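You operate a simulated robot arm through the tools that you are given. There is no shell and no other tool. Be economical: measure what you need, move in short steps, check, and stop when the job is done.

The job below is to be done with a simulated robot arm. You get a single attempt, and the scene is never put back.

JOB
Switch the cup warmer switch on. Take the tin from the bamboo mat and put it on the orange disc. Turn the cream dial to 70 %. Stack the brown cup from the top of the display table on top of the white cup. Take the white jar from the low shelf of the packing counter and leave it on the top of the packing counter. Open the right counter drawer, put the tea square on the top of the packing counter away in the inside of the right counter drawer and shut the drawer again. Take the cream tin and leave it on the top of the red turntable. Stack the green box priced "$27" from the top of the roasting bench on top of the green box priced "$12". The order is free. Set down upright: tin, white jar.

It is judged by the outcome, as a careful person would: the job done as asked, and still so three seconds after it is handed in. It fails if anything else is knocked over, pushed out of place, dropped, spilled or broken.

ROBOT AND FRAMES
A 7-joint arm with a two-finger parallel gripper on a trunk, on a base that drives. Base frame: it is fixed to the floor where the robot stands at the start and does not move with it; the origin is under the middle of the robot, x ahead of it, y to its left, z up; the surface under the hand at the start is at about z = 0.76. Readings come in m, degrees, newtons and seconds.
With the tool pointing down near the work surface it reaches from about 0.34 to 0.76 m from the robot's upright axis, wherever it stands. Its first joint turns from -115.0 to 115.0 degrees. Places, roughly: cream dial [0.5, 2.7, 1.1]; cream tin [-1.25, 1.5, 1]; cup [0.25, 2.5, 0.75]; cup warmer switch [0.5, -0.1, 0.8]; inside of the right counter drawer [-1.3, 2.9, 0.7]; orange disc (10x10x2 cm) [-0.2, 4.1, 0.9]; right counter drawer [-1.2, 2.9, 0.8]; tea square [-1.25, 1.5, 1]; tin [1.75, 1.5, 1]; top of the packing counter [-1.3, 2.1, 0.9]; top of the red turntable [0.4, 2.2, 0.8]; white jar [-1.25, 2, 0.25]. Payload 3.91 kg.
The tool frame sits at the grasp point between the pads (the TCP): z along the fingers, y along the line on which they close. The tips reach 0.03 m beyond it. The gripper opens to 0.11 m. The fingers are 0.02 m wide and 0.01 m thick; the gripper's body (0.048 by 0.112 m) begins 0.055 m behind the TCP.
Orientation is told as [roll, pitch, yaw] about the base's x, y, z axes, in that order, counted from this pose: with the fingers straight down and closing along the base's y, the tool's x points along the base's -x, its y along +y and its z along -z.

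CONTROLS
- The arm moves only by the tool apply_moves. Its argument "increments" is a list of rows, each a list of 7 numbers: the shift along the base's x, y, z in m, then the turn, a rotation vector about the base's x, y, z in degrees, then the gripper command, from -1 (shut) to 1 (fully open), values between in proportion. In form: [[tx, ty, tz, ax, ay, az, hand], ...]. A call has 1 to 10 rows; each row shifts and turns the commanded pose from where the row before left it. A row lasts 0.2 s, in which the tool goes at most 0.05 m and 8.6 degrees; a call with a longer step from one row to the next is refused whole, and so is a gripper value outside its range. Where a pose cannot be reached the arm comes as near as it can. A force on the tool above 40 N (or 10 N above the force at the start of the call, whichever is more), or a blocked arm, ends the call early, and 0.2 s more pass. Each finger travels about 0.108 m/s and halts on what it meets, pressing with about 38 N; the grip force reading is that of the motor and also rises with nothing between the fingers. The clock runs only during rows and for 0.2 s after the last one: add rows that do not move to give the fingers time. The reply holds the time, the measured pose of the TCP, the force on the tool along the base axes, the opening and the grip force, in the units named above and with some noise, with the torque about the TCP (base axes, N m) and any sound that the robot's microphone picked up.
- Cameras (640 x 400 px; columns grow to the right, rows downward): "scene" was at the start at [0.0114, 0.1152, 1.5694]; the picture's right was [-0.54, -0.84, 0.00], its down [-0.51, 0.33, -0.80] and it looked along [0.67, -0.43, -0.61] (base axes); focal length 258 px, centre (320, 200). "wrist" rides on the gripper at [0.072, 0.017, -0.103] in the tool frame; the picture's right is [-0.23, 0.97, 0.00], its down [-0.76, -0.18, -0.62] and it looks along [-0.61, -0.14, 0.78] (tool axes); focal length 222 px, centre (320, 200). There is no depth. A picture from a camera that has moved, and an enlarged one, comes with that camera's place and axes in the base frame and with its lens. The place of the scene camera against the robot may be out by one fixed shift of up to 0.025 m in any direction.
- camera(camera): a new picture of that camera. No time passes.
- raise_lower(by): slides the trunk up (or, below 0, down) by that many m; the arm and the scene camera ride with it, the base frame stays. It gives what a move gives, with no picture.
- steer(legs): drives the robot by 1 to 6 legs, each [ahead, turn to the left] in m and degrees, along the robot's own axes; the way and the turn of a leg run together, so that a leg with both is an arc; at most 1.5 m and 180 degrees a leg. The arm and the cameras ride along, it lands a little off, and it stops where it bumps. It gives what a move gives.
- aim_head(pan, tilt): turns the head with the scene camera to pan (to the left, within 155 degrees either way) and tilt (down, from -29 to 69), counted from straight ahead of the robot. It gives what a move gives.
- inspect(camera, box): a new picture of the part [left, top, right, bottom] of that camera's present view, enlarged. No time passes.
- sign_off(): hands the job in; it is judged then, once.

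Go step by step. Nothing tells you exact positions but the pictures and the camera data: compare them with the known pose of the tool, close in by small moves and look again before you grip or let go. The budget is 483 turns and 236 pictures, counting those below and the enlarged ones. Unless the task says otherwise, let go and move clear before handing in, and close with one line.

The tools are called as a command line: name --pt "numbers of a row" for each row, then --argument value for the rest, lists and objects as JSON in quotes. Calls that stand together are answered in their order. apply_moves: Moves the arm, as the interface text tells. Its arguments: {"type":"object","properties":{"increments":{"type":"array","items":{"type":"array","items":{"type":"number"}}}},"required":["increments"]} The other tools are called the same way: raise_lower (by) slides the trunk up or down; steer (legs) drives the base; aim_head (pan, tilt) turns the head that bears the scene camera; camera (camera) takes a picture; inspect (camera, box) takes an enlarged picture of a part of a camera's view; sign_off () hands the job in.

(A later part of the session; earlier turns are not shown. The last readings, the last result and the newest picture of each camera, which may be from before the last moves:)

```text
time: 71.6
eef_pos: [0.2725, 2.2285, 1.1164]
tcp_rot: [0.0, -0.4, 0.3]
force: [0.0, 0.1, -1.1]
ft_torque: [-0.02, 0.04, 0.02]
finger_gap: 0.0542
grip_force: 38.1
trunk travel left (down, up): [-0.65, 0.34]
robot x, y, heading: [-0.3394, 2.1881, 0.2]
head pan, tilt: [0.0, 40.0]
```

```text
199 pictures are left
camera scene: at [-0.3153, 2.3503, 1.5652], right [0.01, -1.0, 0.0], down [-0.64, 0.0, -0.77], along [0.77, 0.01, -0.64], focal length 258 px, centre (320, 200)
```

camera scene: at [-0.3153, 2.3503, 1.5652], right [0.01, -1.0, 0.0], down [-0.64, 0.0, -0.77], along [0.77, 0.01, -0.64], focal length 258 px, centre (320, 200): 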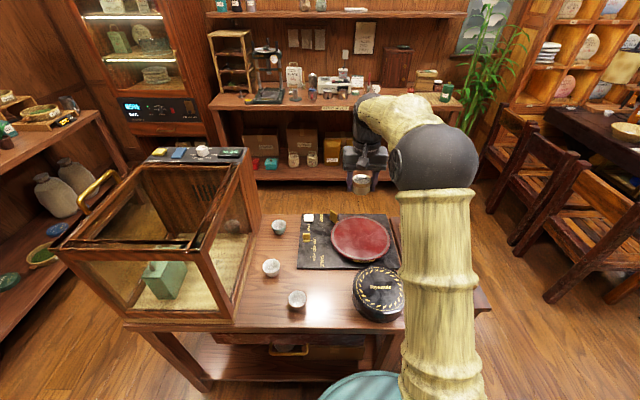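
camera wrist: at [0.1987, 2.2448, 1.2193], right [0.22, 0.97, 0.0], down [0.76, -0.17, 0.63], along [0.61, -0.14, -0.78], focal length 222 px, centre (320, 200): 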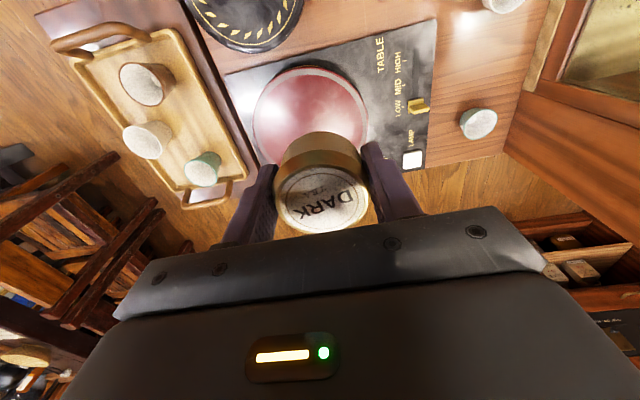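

Turntable centre ≈ (0.35, 2.20). I move over it and lower partway.

apply_moves --pt "0.04 -0.014 -0.01 0 0 0 -1" --pt "0.037 -0.014 -0.025 0 0 0 -1" --pt "0 0 -0.045 0 0 0 -1" --pt "0 0 -0.045 0 0 0 -1" --pt "0 0 -0.045 0 0 0 -1" --pt "0 0 -0.03 0 0 0 -1"

camera --camera "wrist"

inspect --camera "scene" --box '[260, 160, 460, 320]'

```text
time: 73.0
eef_pos: [0.3508, 2.1999, 0.918]
tcp_rot: [0.0, -0.5, 0.3]
force: [-0.2, -0.2, -0.5]
ft_torque: [-0.02, -0.02, 0.02]
finger_gap: 0.0544
grip_force: 37.8
trunk travel left (down, up): [-0.65, 0.34]
robot x, y, heading: [-0.339, 2.1837, 0.5]
head pan, tilt: [0.0, 40.0]
```

```text
198 pictures are left
camera wrist: at [0.2773, 2.2173, 1.0206], right [0.22, 0.98, 0.0], down [0.76, -0.17, 0.63], along [0.61, -0.14, -0.78], focal length 222 px, centre (320, 200)
```

wrist: 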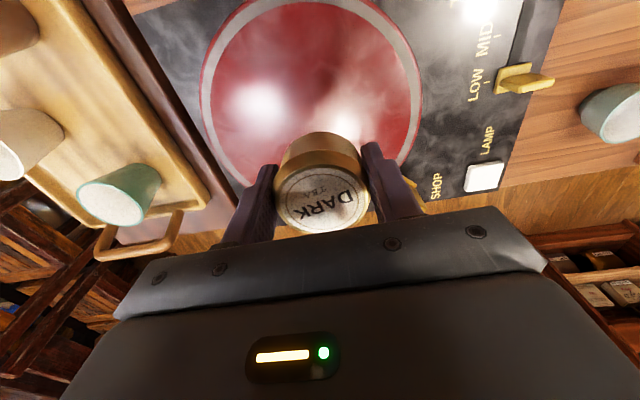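

```text
2.50 times, centred on (360, 240) of scene
camera zoom: at [-0.3163, 2.3505, 1.5652], right [0.01, -1.0, 0.0], down [-0.64, 0.0, -0.77], along [0.77, 0.01, -0.64], focal length 644 px, centre (220, 100)
```

zoom: 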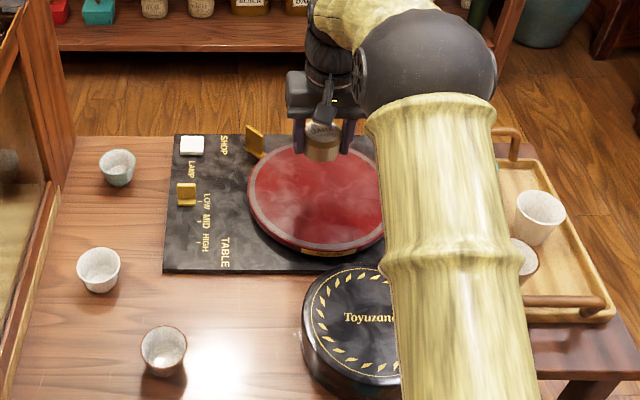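

Disc centre more likely x ≈ 0.335. Shifting slightly and lowering until contact.

apply_moves --pt "-0.014 -0.003 -0.035 0 0 0 -1" --pt "0 0 -0.03 0 0 0 -1" --pt "0 0 -0.01 0 0 0 -1" --pt "0 0 -0.006 0 0 0 -1"

camera --camera "wrist"

```text
time: 74.0
eef_pos: [0.3344, 2.1979, 0.8365]
tcp_rot: [0.0, -0.5, 0.3]
force: [0.1, -0.8, -1.7]
ft_torque: [0.0, 0.02, 0.01]
finger_gap: 0.054
grip_force: 38.0
trunk travel left (down, up): [-0.65, 0.34]
robot x, y, heading: [-0.3402, 2.1895, 0.7]
head pan, tilt: [0.0, 40.0]
```

```text
196 pictures are left
camera wrist: at [0.2601, 2.2141, 0.9382], right [0.22, 0.98, 0.0], down [0.76, -0.17, 0.63], along [0.61, -0.14, -0.78], focal length 222 px, centre (320, 200)
```

wrist: 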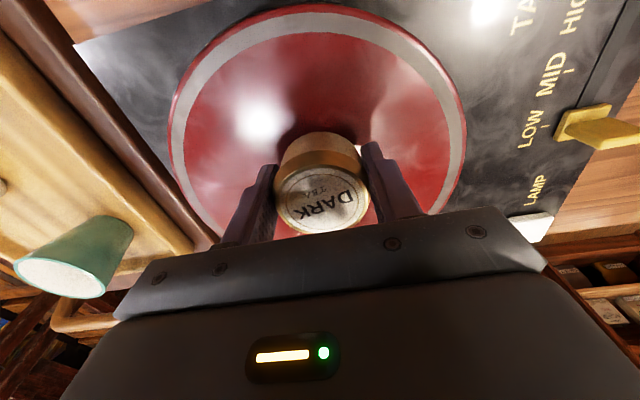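

Well centred. Lowering in small steps until contact.

apply_moves --pt "0 0 -0.005 0 0 0 -1" --pt "0 0 -0.005 0 0 0 -1" --pt "0 0 -0.004 0 0 0 -1"

```text
time: 74.8
eef_pos: [0.3339, 2.1974, 0.8224]
tcp_rot: [-0.1, -0.5, 0.3]
force: [-0.1, 0.9, -0.4]
ft_torque: [-0.01, -0.04, 0.04]
finger_gap: 0.0544
grip_force: 37.6
trunk travel left (down, up): [-0.65, 0.34]
robot x, y, heading: [-0.3375, 2.1879, 0.3]
head pan, tilt: [0.0, 40.0]
```

apply_moves --pt "0 0 -0.004 0 0 0 -1" --pt "0 0 -0.004 0 0 0 -1" --pt "0 0 -0.004 0 0 0 -1"

inspect --camera "scene" --box '[300, 180, 420, 270]'

```text
time: 75.6
eef_pos: [0.3361, 2.1972, 0.8209]
tcp_rot: [0.0, -1.2, 0.3]
force: [-6.5, -0.3, 20.9]
ft_torque: [0.25, 0.42, 0.18]
finger_gap: 0.0544
grip_force: 38.2
trunk travel left (down, up): [-0.65, 0.34]
robot x, y, heading: [-0.3407, 2.1844, 0.4]
head pan, tilt: [0.0, 40.0]
stopped in row 3: the force on the tool passed its limit at 45 N (the readings are from after the stop); the commanded pose is now the measured one
```

```text
4.44 times, centred on (360, 225) of scene
camera zoom: at [-0.3201, 2.3503, 1.5654], right [0.01, -1.0, 0.0], down [-0.64, 0.0, -0.77], along [0.77, 0.01, -0.64], focal length 1145 px, centre (142, 89)
```

zoom: 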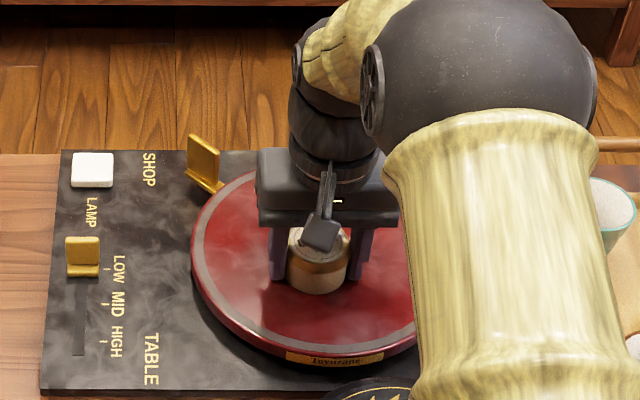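

Tin is on the turntable (top z ≈ 0.79). Relax the pressure, open gently and lift off.

apply_moves --pt "0 0 0.001 0 0 0 -0.05" --pt "0 0 0 0 0 0 0.3" --pt "0 0 0 0 0 0 0.4" --pt "0 0 0.03 0 0 0 0.4" --pt "0 0 0.045 0 0 0 0.4" --pt "0 0 0.045 0 0 0 0.4" --pt "-0.02 0.01 0.04 0 0 0 0.4" --pt "-0.03 0.02 0.03 0 0 0 0.4"

camera --camera "scene"

camera --camera "wrist"

```text
time: 77.4
eef_pos: [0.2844, 2.228, 1.0079]
tcp_rot: [0.0, -1.0, 0.3]
force: [0.2, -0.9, 1.0]
ft_torque: [-0.01, -0.03, 0.04]
finger_gap: 0.077
grip_force: 0.1
trunk travel left (down, up): [-0.65, 0.34]
robot x, y, heading: [-0.3362, 2.1907, 0.3]
head pan, tilt: [0.0, 40.0]
```

```text
194 pictures are left
camera scene: at [-0.318, 2.3508, 1.5652], right [0.01, -1.0, 0.0], down [-0.64, 0.0, -0.77], along [0.77, 0.01, -0.64], focal length 258 px, centre (320, 200)
```

scene: 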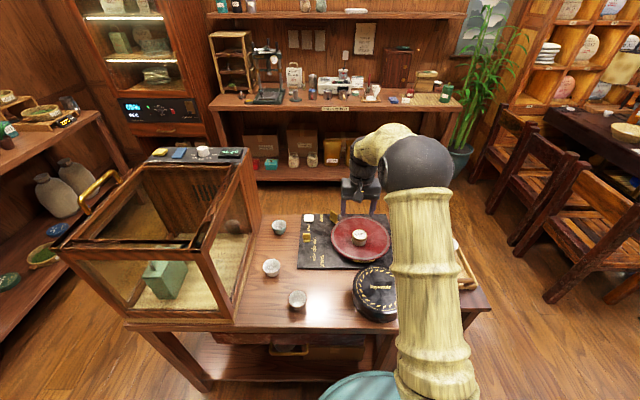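

```text
193 pictures are left
camera wrist: at [0.211, 2.2438, 1.1085], right [0.22, 0.97, 0.0], down [0.75, -0.17, 0.64], along [0.62, -0.14, -0.77], focal length 222 px, centre (320, 200)
```

wrist: 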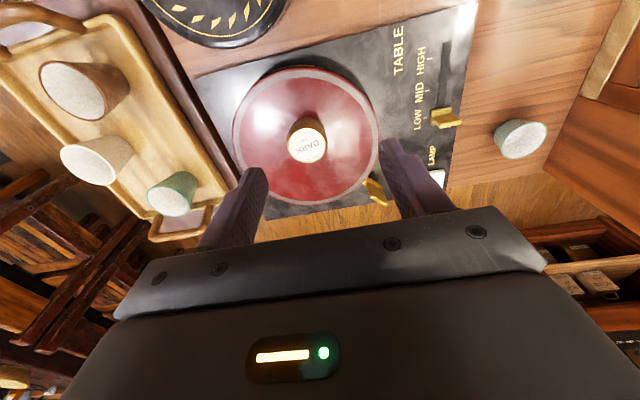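

The cream tin stands in the middle of the turntable. Next the cups: moving above the brown one.

apply_moves --pt "-0.022 0.036 0.01 0 0 0 0.4" --pt "-0.022 0.036 0.01 0 0 0 0.4" --pt "-0.022 0.036 0 0 0 0 0.4" --pt "-0.022 0.036 0 0 0 0 0.4" --pt "-0.022 0.036 0 0 0 0 0.4" --pt "-0.022 0.036 0 0 0 0 0.4"

camera --camera "wrist"

```text
time: 78.8
eef_pos: [0.1556, 2.4419, 1.0265]
tcp_rot: [-0.2, -1.0, 0.3]
force: [-0.2, 0.1, -0.1]
ft_torque: [0.03, 0.01, -0.02]
finger_gap: 0.0771
grip_force: 0.1
trunk travel left (down, up): [-0.65, 0.34]
robot x, y, heading: [-0.3395, 2.1874, 0.6]
head pan, tilt: [0.0, 40.0]
```

```text
192 pictures are left
camera wrist: at [0.0802, 2.4595, 1.1284], right [0.22, 0.98, 0.0], down [0.75, -0.17, 0.64], along [0.62, -0.14, -0.77], focal length 222 px, centre (320, 200)
```

wrist: 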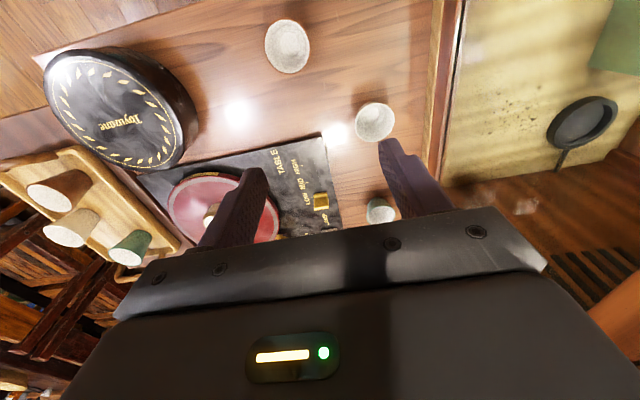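

Brown cup ≈ (0.10, 2.416), white cup ≈ (0.22, 2.513). I look closer to judge cup shape for nesting.

inspect --camera "scene" --box '[250, 210, 330, 320]'

inspect --camera "wrist" --box '[240, 0, 420, 160]'

```text
3.64 times, centred on (290, 265) of scene
camera zoom: at [-0.3173, 2.3512, 1.5652], right [0.01, -1.0, 0.0], down [-0.64, 0.0, -0.77], along [0.77, 0.0, -0.64], focal length 937 px, centre (429, -36)
```

zoom: 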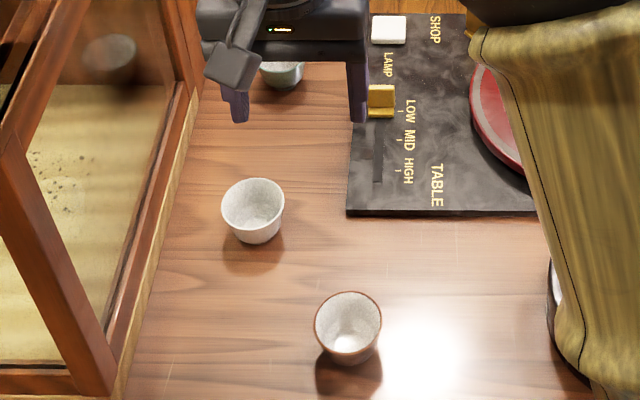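

```text
2.50 times, centred on (330, 80) of wrist
camera zoom: at [0.0802, 2.4595, 1.1284], right [0.22, 0.98, 0.0], down [0.75, -0.17, 0.64], along [0.62, -0.14, -0.77], focal length 555 px, centre (295, 500)
```

zoom: 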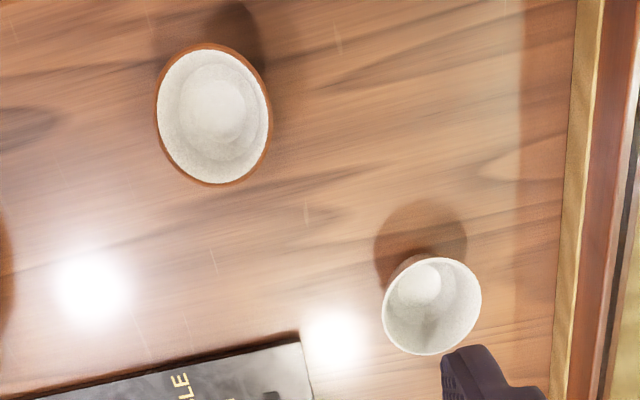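

Tapered cups, brown slightly smaller than the white, so it nests. I need a shallow grip on its rim; moving above it to get its height.

apply_moves --pt "-0.029 -0.013 -0.03 0 1 0 0.3" --pt "-0.028 -0.012 -0.03 0 0 0 0.3" --pt "0 0 -0.03 0 0 0 0.3" --pt "0 0 -0.03 0 0 0 0.3" --pt "0 0 0 0 0 0 0.3"

camera --camera "wrist"

inspect --camera "scene" --box '[250, 210, 330, 320]'

```text
time: 80.0
eef_pos: [0.0992, 2.4166, 0.9086]
tcp_rot: [0.0, 0.0, 0.4]
force: [-0.9, 0.3, -0.5]
ft_torque: [-0.04, 0.02, -0.01]
finger_gap: 0.0715
grip_force: 0.1
trunk travel left (down, up): [-0.65, 0.34]
robot x, y, heading: [-0.3399, 2.1858, 0.4]
head pan, tilt: [0.0, 40.0]
```

```text
189 pictures are left
camera wrist: at [0.0275, 2.4326, 1.0102], right [0.22, 0.97, 0.0], down [0.76, -0.17, 0.62], along [0.61, -0.14, -0.78], focal length 222 px, centre (320, 200)
```

wrist: 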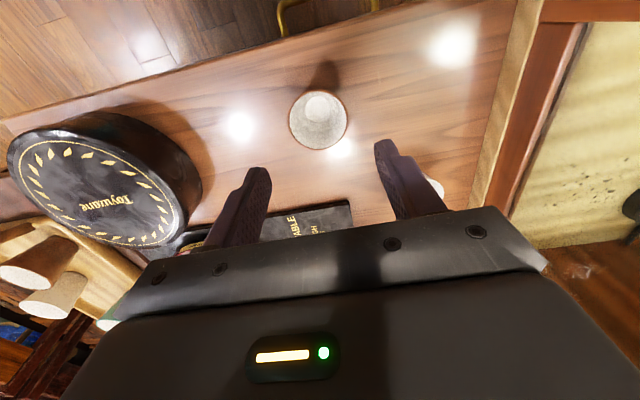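

```text
3.64 times, centred on (290, 265) of scene
camera zoom: at [-0.317, 2.3504, 1.5653], right [0.01, -1.0, 0.0], down [-0.64, 0.0, -0.77], along [0.77, 0.0, -0.64], focal length 937 px, centre (429, -36)
```

zoom: 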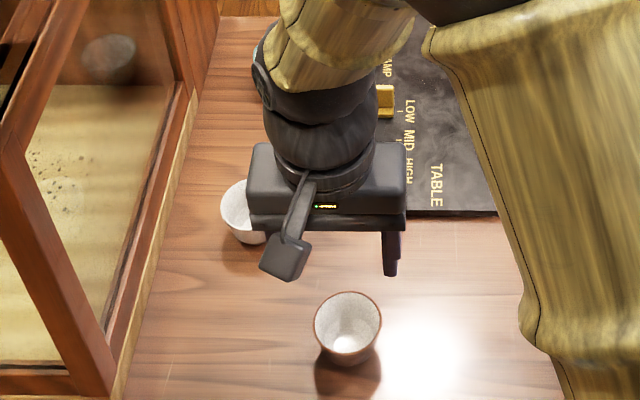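

Brown rim at (0.098, 2.415, z 0.797). Descending for a shallow rim grip.

apply_moves --pt "-0.001 -0.002 -0.04 0 0 0 0.3" --pt "0 0 -0.035 0 0 0 0.3" --pt "0 0 -0.017 0 0 0 0.3" --pt "0 0 0 0 0 0 0.3"

camera --camera "wrist"

inspect --camera "scene" --box '[260, 250, 340, 320]'

```text
time: 81.0
eef_pos: [0.0976, 2.415, 0.8153]
tcp_rot: [0.1, 0.0, 0.3]
force: [-0.3, -0.5, 0.3]
ft_torque: [0.02, 0.02, 0.04]
finger_gap: 0.0717
grip_force: 0.2
trunk travel left (down, up): [-0.65, 0.34]
robot x, y, heading: [-0.3363, 2.1857, 0.3]
head pan, tilt: [0.0, 40.0]
```

```text
187 pictures are left
camera wrist: at [0.0247, 2.432, 0.9177], right [0.22, 0.98, 0.0], down [0.76, -0.17, 0.62], along [0.61, -0.14, -0.78], focal length 222 px, centre (320, 200)
```

wrist: 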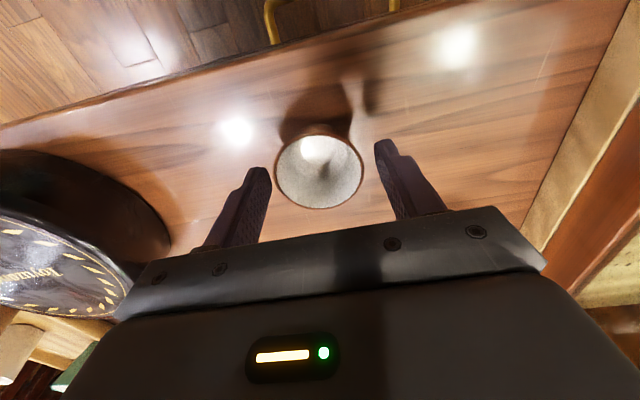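

```text
5.71 times, centred on (300, 285) of scene
camera zoom: at [-0.3169, 2.3505, 1.5652], right [0.01, -1.0, 0.0], down [-0.64, 0.0, -0.77], along [0.77, 0.0, -0.64], focal length 1472 px, centre (434, -286)
```

zoom: 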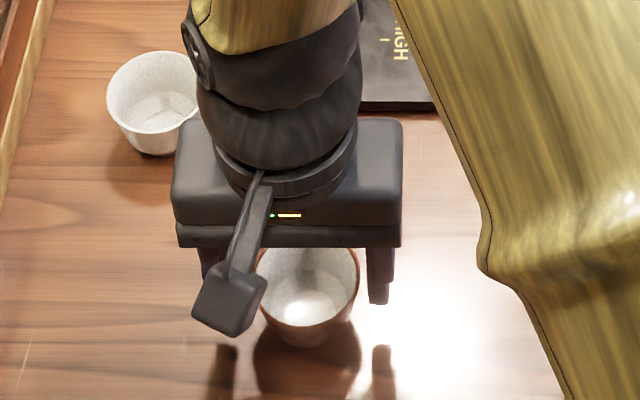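

Aligned. Closing on the rim.

apply_moves --pt "-0.001 0 0 0 0 0 0.1" --pt "0 0 0 0 0 0 -0.2" --pt "0 0 0 0 0 0 -1" --pt "0 0 0 0 0 0 -1"

apply_moves --pt "0 0 0.02 0 0 0 -1" --pt "0 0 0.03 0 0 0 -1" --pt "0 0 0.03 0 0 0 -1"

camera --camera "wrist"

inspect --camera "scene" --box '[250, 210, 340, 310]'

```text
time: 82.0
eef_pos: [0.0956, 2.4157, 0.8156]
tcp_rot: [0.0, 0.0, 0.4]
force: [-0.9, 0.2, -0.3]
ft_torque: [-0.01, 0.0, -0.04]
finger_gap: 0.0586
grip_force: 37.5
trunk travel left (down, up): [-0.65, 0.34]
robot x, y, heading: [-0.3387, 2.1895, 0.3]
head pan, tilt: [0.0, 40.0]
```

```text
time: 82.8
eef_pos: [0.0959, 2.418, 0.896]
tcp_rot: [0.0, 0.0, 0.3]
force: [0.0, 0.3, -1.2]
ft_torque: [-0.04, 0.0, -0.03]
finger_gap: 0.0587
grip_force: 38.1
trunk travel left (down, up): [-0.65, 0.34]
robot x, y, heading: [-0.3376, 2.1889, 0.5]
head pan, tilt: [0.0, 40.0]
```

```text
185 pictures are left
camera wrist: at [0.0231, 2.4332, 0.9988], right [0.22, 0.98, 0.0], down [0.76, -0.17, 0.62], along [0.61, -0.14, -0.78], focal length 222 px, centre (320, 200)
```

wrist: 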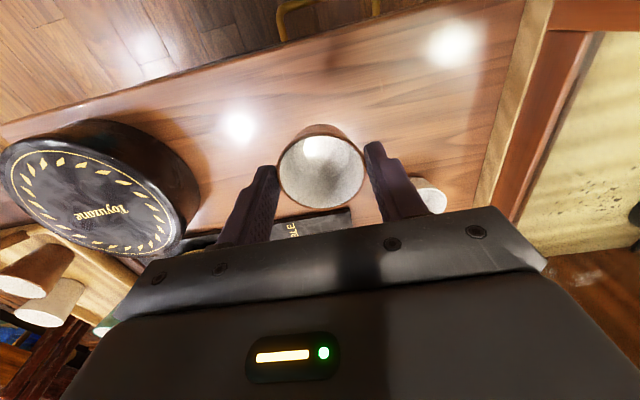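

```text
4.00 times, centred on (295, 260) of scene
camera zoom: at [-0.3172, 2.3503, 1.5652], right [0.01, -1.0, 0.0], down [-0.64, 0.0, -0.77], along [0.77, 0.0, -0.64], focal length 1031 px, centre (420, -40)
```

zoom: 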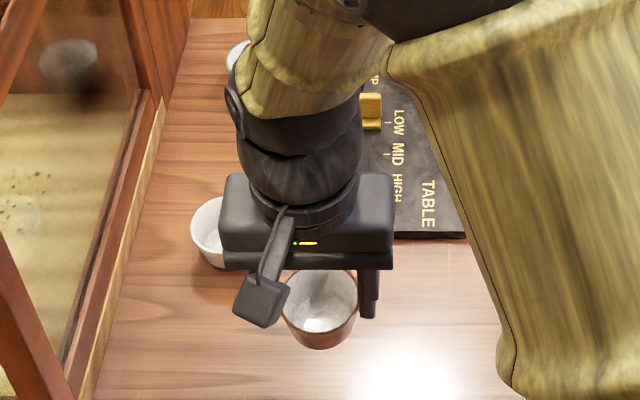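

Brown cup held. I move nearer to the white cup and take another sight of it.

apply_moves --pt "0.03 0 0.03 0 0 0 -1" --pt "0.035 0 0.02 0 0 0 -1" --pt "0.035 0 0 0 0 0 -1" --pt "0.03 0.02 0 0 0 0 -1" --pt "0 0 0 0 0 0 -1"

camera --camera "wrist"

```text
time: 84.0
eef_pos: [0.2248, 2.4373, 0.9451]
tcp_rot: [0.0, 0.1, 0.3]
force: [-1.3, -0.2, -0.9]
ft_torque: [0.01, -0.02, 0.02]
finger_gap: 0.0584
grip_force: 38.2
trunk travel left (down, up): [-0.65, 0.34]
robot x, y, heading: [-0.3389, 2.1851, 0.4]
head pan, tilt: [0.0, 40.0]
```

```text
183 pictures are left
camera wrist: at [0.1527, 2.4534, 1.0478], right [0.22, 0.97, 0.0], down [0.76, -0.17, 0.62], along [0.61, -0.14, -0.78], focal length 222 px, centre (320, 200)
```

wrist: 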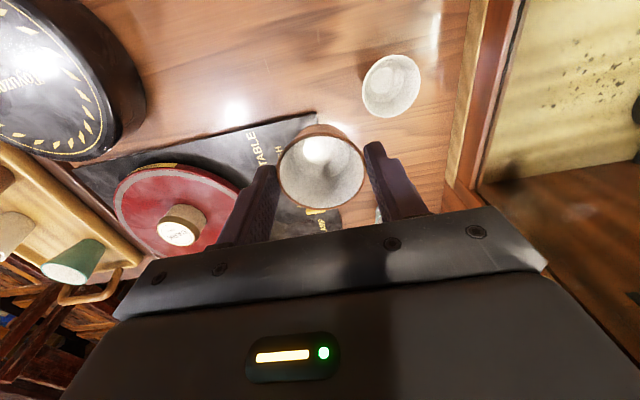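

White rim ≈ (0.222, 2.515, z 0.784). Moving directly above it and lowering partway.

apply_moves --pt "-0.002 0.04 0 0 0 0 -1" --pt "-0.001 0.038 0 0 0 0 -1" --pt "0 0 -0.03 0 0 0 -1" --pt "0 0 -0.03 0 0 0 -1" --pt "0 0 0 0 0 0 -1"

camera --camera "wrist"

inspect --camera "scene" --box '[230, 200, 320, 300]'

```text
time: 85.2
eef_pos: [0.2234, 2.5149, 0.8846]
tcp_rot: [0.0, -0.1, 0.3]
force: [-0.3, -1.0, -0.3]
ft_torque: [-0.01, -0.01, 0.03]
finger_gap: 0.0587
grip_force: 38.1
trunk travel left (down, up): [-0.65, 0.34]
robot x, y, heading: [-0.342, 2.1886, 0.3]
head pan, tilt: [0.0, 40.0]
```

```text
182 pictures are left
camera wrist: at [0.1496, 2.5315, 0.9877], right [0.22, 0.98, 0.0], down [0.76, -0.17, 0.62], along [0.61, -0.14, -0.78], focal length 222 px, centre (320, 200)
```

wrist: 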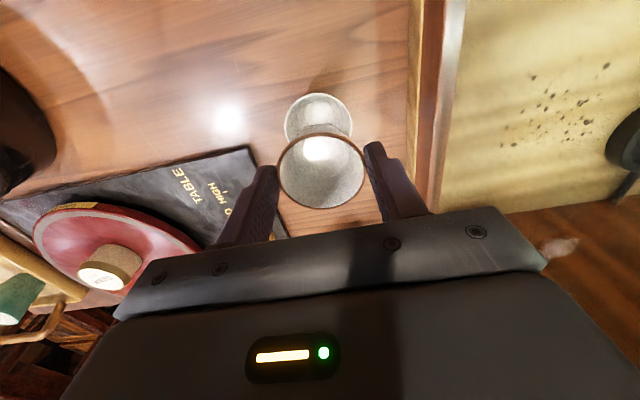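

```text
4.00 times, centred on (275, 250) of scene
camera zoom: at [-0.3169, 2.3506, 1.5652], right [0.01, -1.0, 0.0], down [-0.64, 0.0, -0.77], along [0.77, 0.0, -0.64], focal length 1031 px, centre (500, 0)
```

zoom: 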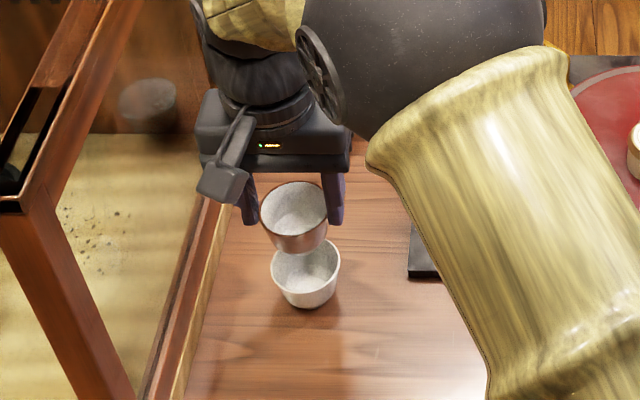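

inspect --camera "wrist" --box '[270, 80, 380, 220]'

```text
2.86 times, centred on (325, 150) of wrist
camera zoom: at [0.1496, 2.5315, 0.9877], right [0.22, 0.98, 0.0], down [0.76, -0.17, 0.62], along [0.61, -0.14, -0.78], focal length 635 px, centre (306, 343)
```

zoom: 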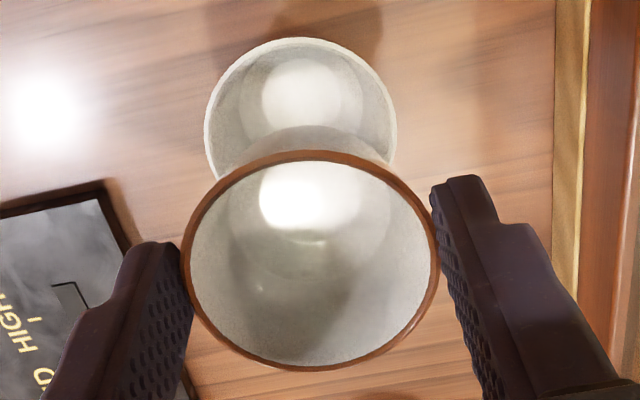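

Shift about 2 mm to centre, then lower gently into the white cup.

apply_moves --pt "-0.0024 -0.0024 -0.02 0 0 0 -1" --pt "0 0 -0.02 0 0 0 -1" --pt "0 0 -0.01 0 0 0 -1" --pt "0 0 -0.005 0 0 0 -1" --pt "0 0 -0.004 0 0 0 -1"

inspect --camera "scene" --box '[240, 210, 320, 300]'

inspect --camera "wrist" --box '[240, 80, 400, 240]'

```text
time: 86.4
eef_pos: [0.2204, 2.5117, 0.8297]
tcp_rot: [0.2, -0.3, 0.4]
force: [-0.2, 2.0, 29.7]
ft_torque: [0.08, -0.26, -0.01]
finger_gap: 0.0587
grip_force: 38.0
trunk travel left (down, up): [-0.65, 0.34]
robot x, y, heading: [-0.3395, 2.1891, 0.1]
head pan, tilt: [0.0, 40.0]
```

```text
4.44 times, centred on (280, 255) of scene
camera zoom: at [-0.3198, 2.3491, 1.5657], right [0.01, -1.0, 0.0], down [-0.64, 0.0, -0.77], along [0.77, 0.01, -0.64], focal length 1145 px, centre (498, -44)
```

zoom: 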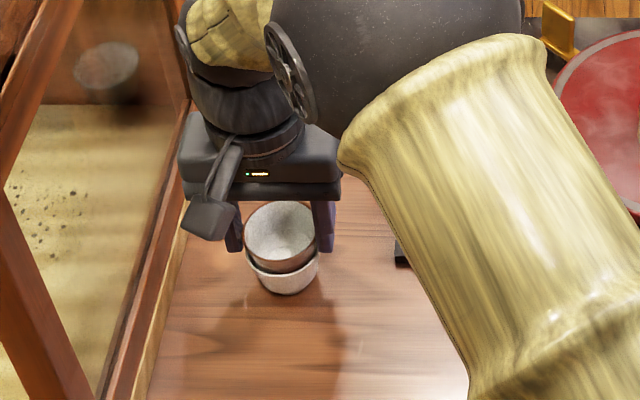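

```text
2.50 times, centred on (320, 160) of wrist
camera zoom: at [0.1471, 2.5283, 0.9315], right [0.22, 0.98, 0.0], down [0.76, -0.18, 0.63], along [0.61, -0.14, -0.78], focal length 555 px, centre (320, 300)
```

zoom: 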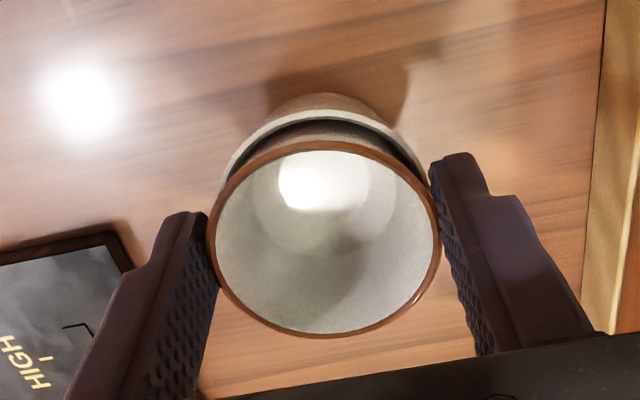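

Nested and seated. Ease the force, open slowly and lift.

apply_moves --pt "0 0 0.002 0 0 0 -1" --pt "0 0 0 0 0 0 0.1" --pt "0 0 0 0 0 0 0.3" --pt "0 0 0 0 0 0 0.3" --pt "0 0 0.03 0 0 0 0.3" --pt "0 0 0.045 0 0 0 0.3" --pt "0 0 0.045 0 0 0 0.3" --pt "-0.03 -0.02 0.03 0 0 0 0.3" --pt "-0.03 -0.03 0.02 0 0 0 0.3"

inspect --camera "scene" --box '[230, 200, 330, 300]'

camera --camera "wrist"

```text
time: 88.4
eef_pos: [0.1594, 2.4607, 1.0006]
tcp_rot: [0.0, 0.0, 0.3]
force: [0.7, -0.6, 0.9]
ft_torque: [0.01, 0.01, -0.02]
finger_gap: 0.0716
grip_force: 0.2
trunk travel left (down, up): [-0.65, 0.34]
robot x, y, heading: [-0.3396, 2.1848, 0.3]
head pan, tilt: [0.0, 40.0]
```

```text
4.00 times, centred on (280, 250) of scene
camera zoom: at [-0.3178, 2.3496, 1.5653], right [0.01, -1.0, 0.0], down [-0.64, 0.0, -0.77], along [0.77, 0.01, -0.64], focal length 1031 px, centre (480, 0)
```

zoom: 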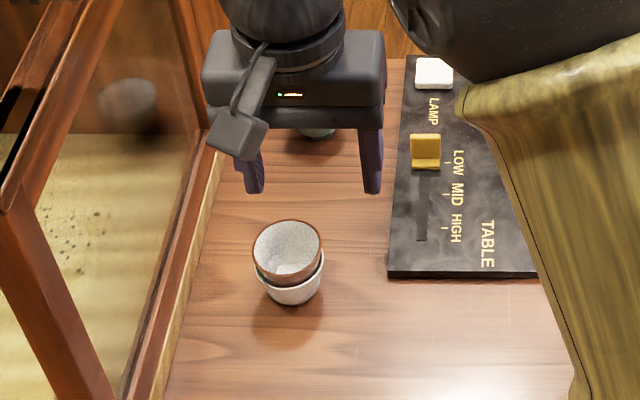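

```text
176 pictures are left
camera wrist: at [0.0874, 2.4777, 1.1038], right [0.22, 0.97, 0.0], down [0.76, -0.17, 0.62], along [0.61, -0.14, -0.78], focal length 222 px, centre (320, 200)
```

wrist: 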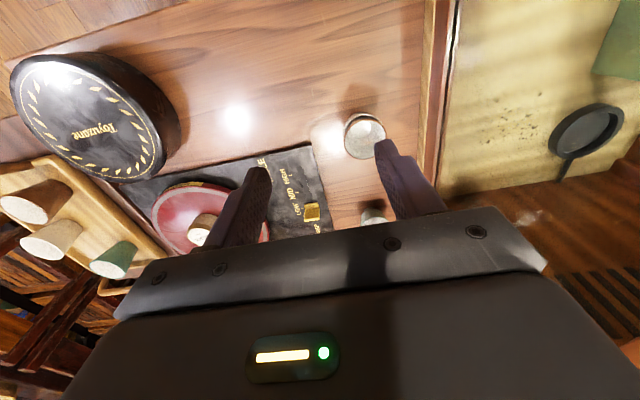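

Stack stands. Next the packing counter: retract the arm, back away and turn to face the right drawer.

apply_moves --pt "-0.02 -0.03 0.03 0 0 0 -1" --pt "-0.02 -0.04 0.02 0 0 0 -1" --pt "-0.02 -0.04 0.02 0 0 0 -1" --pt "-0.02 -0.04 0.02 0 0 0 -1" --pt "-0.02 -0.02 0.02 0 0 0 -1" --pt "-0.03 0 0.02 0 0 0 -1"

steer --legs '[[-0.22, 0], [0, 90], [0.5, 0], [0, 90]]'

camera --camera "scene"

```text
time: 89.8
eef_pos: [0.0303, 2.2925, 1.1272]
tcp_rot: [-0.1, 0.0, 0.3]
force: [0.2, -0.8, 0.4]
ft_torque: [0.02, -0.01, -0.01]
finger_gap: 0.0002
grip_force: 38.4
trunk travel left (down, up): [-0.65, 0.34]
robot x, y, heading: [-0.3402, 2.1884, 0.5]
head pan, tilt: [0.0, 40.0]
```

```text
time: 105.7
eef_pos: [-0.9416, 2.5811, 1.1263]
tcp_rot: [0.0, 0.0, -179.2]
force: [0.2, -1.3, 0.0]
ft_torque: [0.05, 0.0, 0.01]
finger_gap: 0.0001
grip_force: 37.9
trunk travel left (down, up): [-0.65, 0.34]
robot x, y, heading: [-0.5701, 2.6887, -179.0]
head pan, tilt: [0.0, 40.0]
```

```text
175 pictures are left
camera scene: at [-0.5956, 2.5445, 1.5652], right [-0.02, 1.0, 0.0], down [0.64, 0.01, -0.77], along [-0.77, -0.01, -0.64], focal length 258 px, centre (320, 200)
```

scene: 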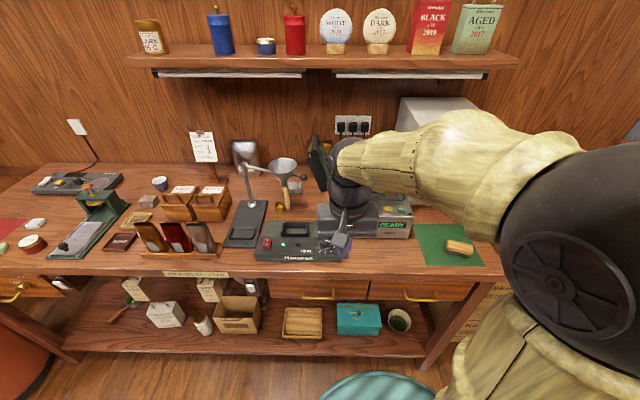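

inspect --camera "scene" --box '[280, 220, 500, 340]'

inspect --camera "scene" --box '[100, 240, 300, 350]'

```text
2.91 times, centred on (390, 280) of scene
camera zoom: at [-0.5956, 2.5445, 1.5652], right [-0.02, 1.0, 0.0], down [0.64, 0.01, -0.77], along [-0.77, -0.01, -0.64], focal length 750 px, centre (116, -33)
```

zoom: 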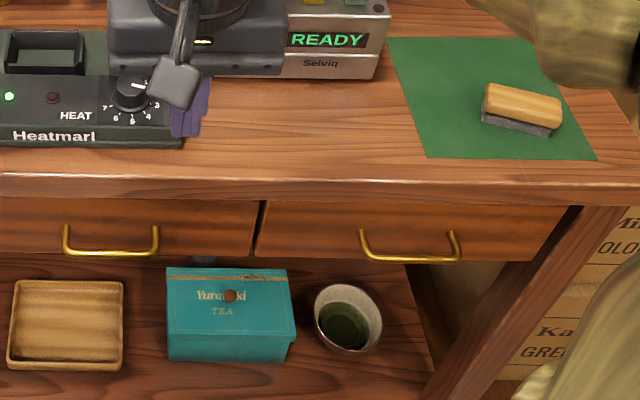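

```text
3.20 times, centred on (200, 295) of scene
camera zoom: at [-0.5956, 2.5445, 1.5652], right [-0.02, 1.0, 0.0], down [0.64, 0.01, -0.77], along [-0.77, -0.01, -0.64], focal length 825 px, centre (704, -104)
```

zoom: 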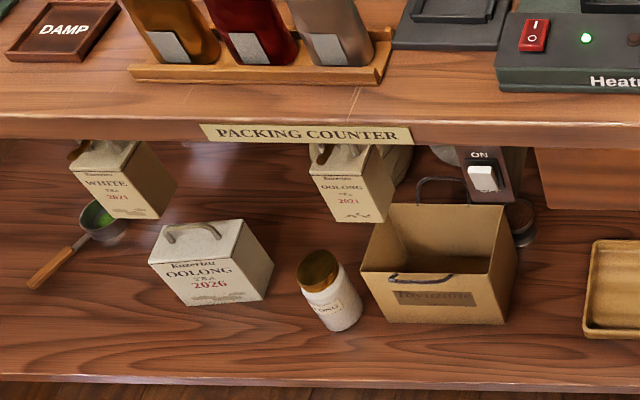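

The right drawer's bar handle is near (-1.03, 2.86, 0.79). I'll back off a little and turn the tool to point horizontally with fingers closing vertically.

steer --legs '[[-0.12, 0]]'

apply_moves --pt "0 0.02 0 0 0 8.5 -1" --pt "0 0.02 0 0 0 8.5 -1" --pt "0 0.02 0 0 0 8.5 -1" --pt "0 0.02 0 0 0 8.5 -1" --pt "0 0.02 0 0 0 8.5 -1" --pt "0 0 0 0 0 8.5 -1" --pt "0 0 0 0 0 8.5 -1" --pt "0 0 0 0 0 8.5 -1" --pt "0 0 0 0 0 8.5 -1" --pt "0 0 0 0 0 8.5 -1"

```text
time: 107.1
eef_pos: [-0.8163, 2.5824, 1.1264]
tcp_rot: [0.1, 0.1, -179.1]
force: [-0.3, -0.5, -0.2]
ft_torque: [0.01, 0.01, 0.0]
finger_gap: 0.0
grip_force: 37.7
trunk travel left (down, up): [-0.65, 0.34]
robot x, y, heading: [-0.4481, 2.6929, -179.0]
head pan, tilt: [0.0, 40.0]
```

```text
time: 109.3
eef_pos: [-0.8162, 2.6817, 1.1264]
tcp_rot: [-0.1, 0.0, -94.0]
force: [0.4, -0.3, 0.5]
ft_torque: [0.0, 0.01, 0.02]
finger_gap: 0.0
grip_force: 38.2
trunk travel left (down, up): [-0.65, 0.34]
robot x, y, heading: [-0.4453, 2.6873, -178.8]
head pan, tilt: [0.0, 40.0]
```

apply_moves --pt "0 0 0 0 8.5 0 -1" --pt "0 0 0 0 8.5 0 -1" --pt "0 0 0 0 8.5 0 -1" --pt "0 0 0 0 8.5 0 -1" --pt "0 0 0 0 8.5 0 -1" --pt "0 0 0 0 8.5 0 -1" --pt "0 0 0 0 8.5 0 -1" --pt "0 0 0 0 8.5 0 -1" --pt "0 0 0 0 8.5 0 0" --pt "0 0 0 0 8.5 0 0"

camera --camera "wrist"

camera --camera "scene"

```text
time: 111.5
eef_pos: [-0.9273, 2.6805, 1.2296]
tcp_rot: [-85.1, -4.1, -90.4]
force: [0.2, -0.2, 0.5]
ft_torque: [0.01, -0.01, -0.01]
finger_gap: 0.055
grip_force: 0.1
out of reach, approached as far as the arm can: row 5, 6, 7, 8, 9, 10
trunk travel left (down, up): [-0.65, 0.34]
robot x, y, heading: [-0.4464, 2.6913, -179.2]
head pan, tilt: [0.0, 40.0]
```

```text
172 pictures are left
camera wrist: at [-0.8218, 2.7518, 1.2157], right [0.08, -0.3, -0.95], down [0.6, -0.75, 0.29], along [-0.8, -0.59, 0.12], focal length 222 px, centre (320, 200)
```

wrist: 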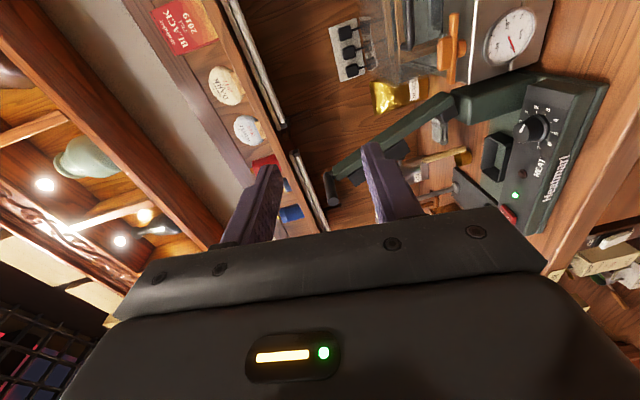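

```text
171 pictures are left
camera scene: at [-0.4717, 2.5467, 1.5652], right [-0.02, 1.0, 0.0], down [0.64, 0.01, -0.77], along [-0.77, -0.01, -0.64], focal length 258 px, centre (320, 200)
```

scene: 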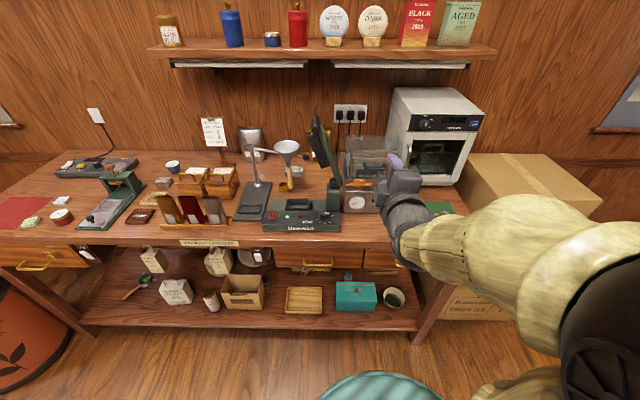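

The tool is horizontal. I lower the trunk to bring it to handle height, clear of the counter edge.

raise_lower --by -0.42

apply_moves --pt "0 0.04 0 0 3 0 0" --pt "0 0.04 0 0 2 0 0" --pt "0 0.04 0 0 0 0 0" --pt "0 0.04 0 0 0 0 0"

camera --camera "wrist"

camera --camera "scene"

```text
refused: -0.42 is not a number from -0.4 to 0.4
```

```text
time: 112.5
eef_pos: [-0.9297, 2.8433, 1.2327]
tcp_rot: [-90.0, -4.1, -90.0]
force: [0.2, -0.2, -0.2]
ft_torque: [0.01, -0.03, 0.03]
finger_gap: 0.0552
grip_force: 0.1
out of reach, approached as far as the arm can: row 1
trunk travel left (down, up): [-0.65, 0.34]
robot x, y, heading: [-0.4479, 2.6903, -179.1]
head pan, tilt: [0.0, 40.0]
```

```text
170 pictures are left
camera wrist: at [-0.8271, 2.9144, 1.2088], right [0.0, -0.3, -0.95], down [0.62, -0.75, 0.23], along [-0.78, -0.59, 0.19], focal length 222 px, centre (320, 200)
```

wrist: 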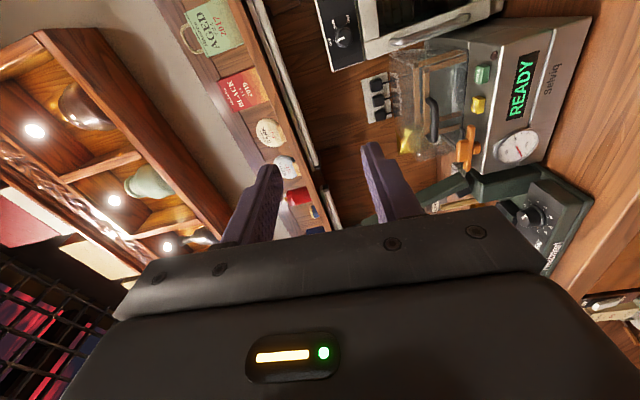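

```text
169 pictures are left
camera scene: at [-0.4713, 2.5474, 1.5653], right [-0.02, 1.0, 0.0], down [0.64, 0.01, -0.77], along [-0.77, -0.01, -0.64], focal length 258 px, centre (320, 200)
```

scene: 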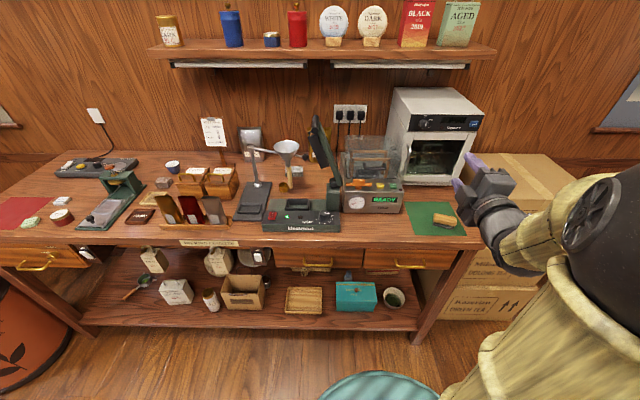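

inspect --camera "scene" --box '[340, 220, 500, 310]'

raise_lower --by -0.4

camera --camera "wrist"

camera --camera "scene"

```text
4.00 times, centred on (420, 265) of scene
camera zoom: at [-0.4713, 2.5474, 1.5653], right [-0.02, 1.0, 0.0], down [0.64, 0.01, -0.77], along [-0.77, -0.01, -0.64], focal length 1031 px, centre (-80, -60)
```

zoom: 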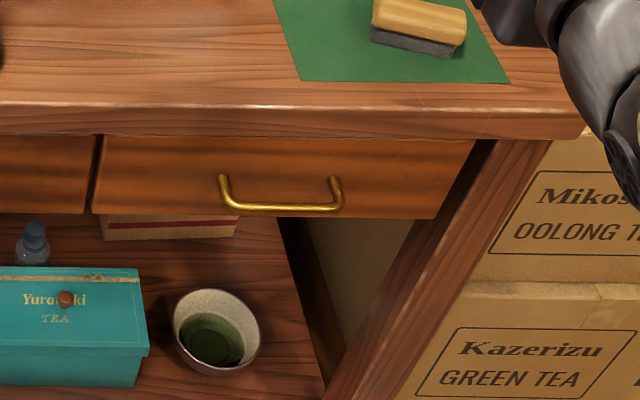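

```text
time: 116.3
eef_pos: [-0.9291, 2.8424, 0.8312]
tcp_rot: [-90.0, -4.1, -90.1]
force: [0.1, 0.2, -1.1]
ft_torque: [-0.05, 0.03, -0.01]
finger_gap: 0.0551
grip_force: 0.1
trunk travel left (down, up): [-0.25, 0.74]
robot x, y, heading: [-0.4471, 2.6894, -179.3]
head pan, tilt: [0.0, 40.0]
```

```text
167 pictures are left
camera wrist: at [-0.8268, 2.9133, 0.809], right [0.0, -0.3, -0.95], down [0.62, -0.75, 0.23], along [-0.78, -0.59, 0.19], focal length 222 px, centre (320, 200)
```

wrist: 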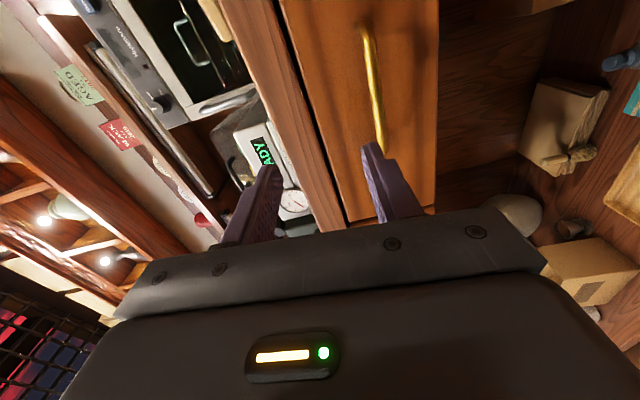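

```text
166 pictures are left
camera scene: at [-0.4709, 2.5465, 1.1653], right [-0.02, 1.0, 0.0], down [0.64, 0.01, -0.77], along [-0.77, -0.01, -0.64], focal length 258 px, centre (320, 200)
```

scene: 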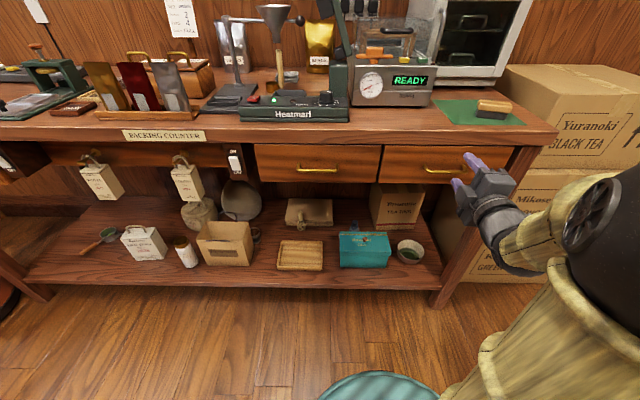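

inspect --camera "scene" --box '[390, 130, 530, 230]'

inspect --camera "wrist" --box '[280, 0, 460, 220]'

```text
4.00 times, centred on (460, 180) of scene
camera zoom: at [-0.4709, 2.5465, 1.1653], right [-0.02, 1.0, 0.0], down [0.64, 0.01, -0.77], along [-0.77, -0.01, -0.64], focal length 1031 px, centre (-240, 280)
```

zoom: 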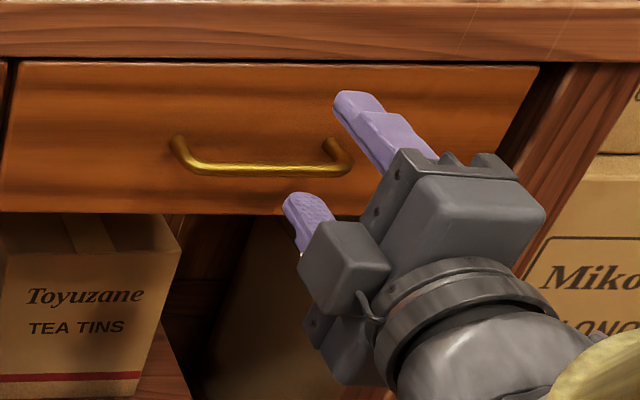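

```text
1.82 times, centred on (370, 110) of wrist
camera zoom: at [-0.8268, 2.9133, 0.809], right [0.0, -0.3, -0.95], down [0.62, -0.75, 0.23], along [-0.78, -0.59, 0.19], focal length 404 px, centre (229, 364)
```

zoom: 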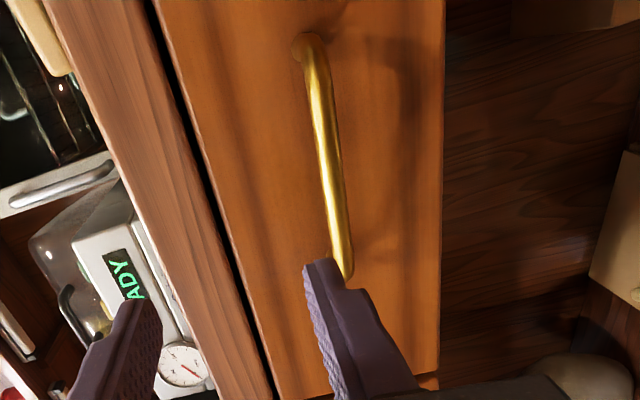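

Handle bar triangulates to about (-1.016, 2.866, 0.782). Align the open fingers above/below it, then advance.

apply_moves --pt "0 0.012 -0.025 0 0 0 0" --pt "0 0.012 -0.024 0 0 0 0" --pt "-0.03 0 0 0 0 0 0" --pt "0 0 0 0 0 0 0"

camera --camera "wrist"

inspect --camera "scene" --box '[390, 130, 530, 230]'

```text
time: 117.3
eef_pos: [-0.9603, 2.8672, 0.7822]
tcp_rot: [-90.0, -4.0, -90.0]
force: [0.5, 0.7, 0.0]
ft_torque: [-0.02, -0.03, -0.01]
finger_gap: 0.0549
grip_force: 0.0
trunk travel left (down, up): [-0.25, 0.74]
robot x, y, heading: [-0.4449, 2.6896, -179.1]
head pan, tilt: [0.0, 40.0]
```

```text
163 pictures are left
camera wrist: at [-0.857, 2.9377, 0.7594], right [0.0, -0.3, -0.95], down [0.62, -0.75, 0.23], along [-0.78, -0.59, 0.18], focal length 222 px, centre (320, 200)
```

wrist: 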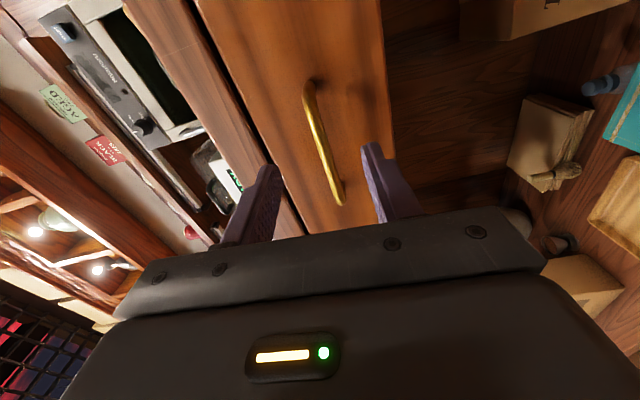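

```text
4.00 times, centred on (460, 180) of scene
camera zoom: at [-0.4709, 2.5466, 1.1652], right [-0.02, 1.0, 0.0], down [0.64, 0.01, -0.77], along [-0.77, -0.01, -0.64], focal length 1031 px, centre (-240, 280)
```

zoom: 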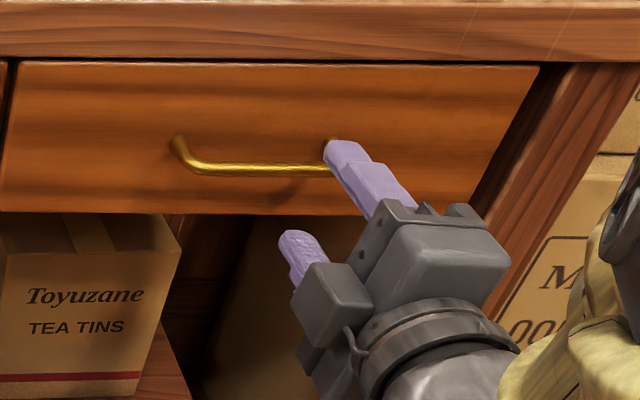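

Fingers straddle the bar. Advancing.

apply_moves --pt "-0.02 0 0 0 0 0 0" --pt "-0.018 0 0 0 0 0 0" --pt "0 0 0 0 0 0 0"

camera --camera "wrist"

```text
time: 118.1
eef_pos: [-0.9983, 2.8661, 0.782]
tcp_rot: [-90.0, -4.3, -90.0]
force: [0.0, 0.0, 0.1]
ft_torque: [0.04, 0.02, 0.01]
finger_gap: 0.055
grip_force: 0.0
trunk travel left (down, up): [-0.25, 0.74]
robot x, y, heading: [-0.4469, 2.6861, -178.9]
head pan, tilt: [0.0, 40.0]
```

```text
161 pictures are left
camera wrist: at [-0.8948, 2.9369, 0.7601], right [0.0, -0.3, -0.95], down [0.62, -0.75, 0.23], along [-0.78, -0.59, 0.19], focal length 222 px, centre (320, 200)
```

wrist: 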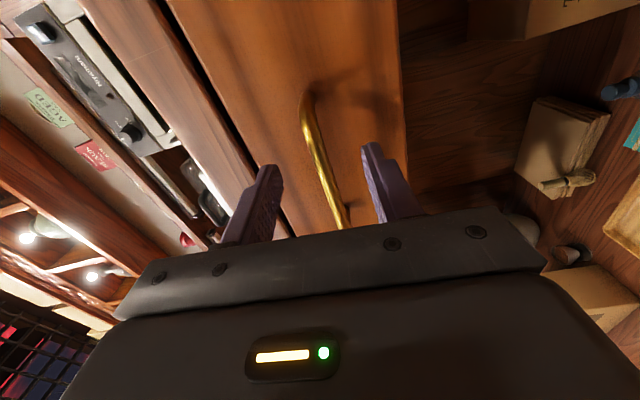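

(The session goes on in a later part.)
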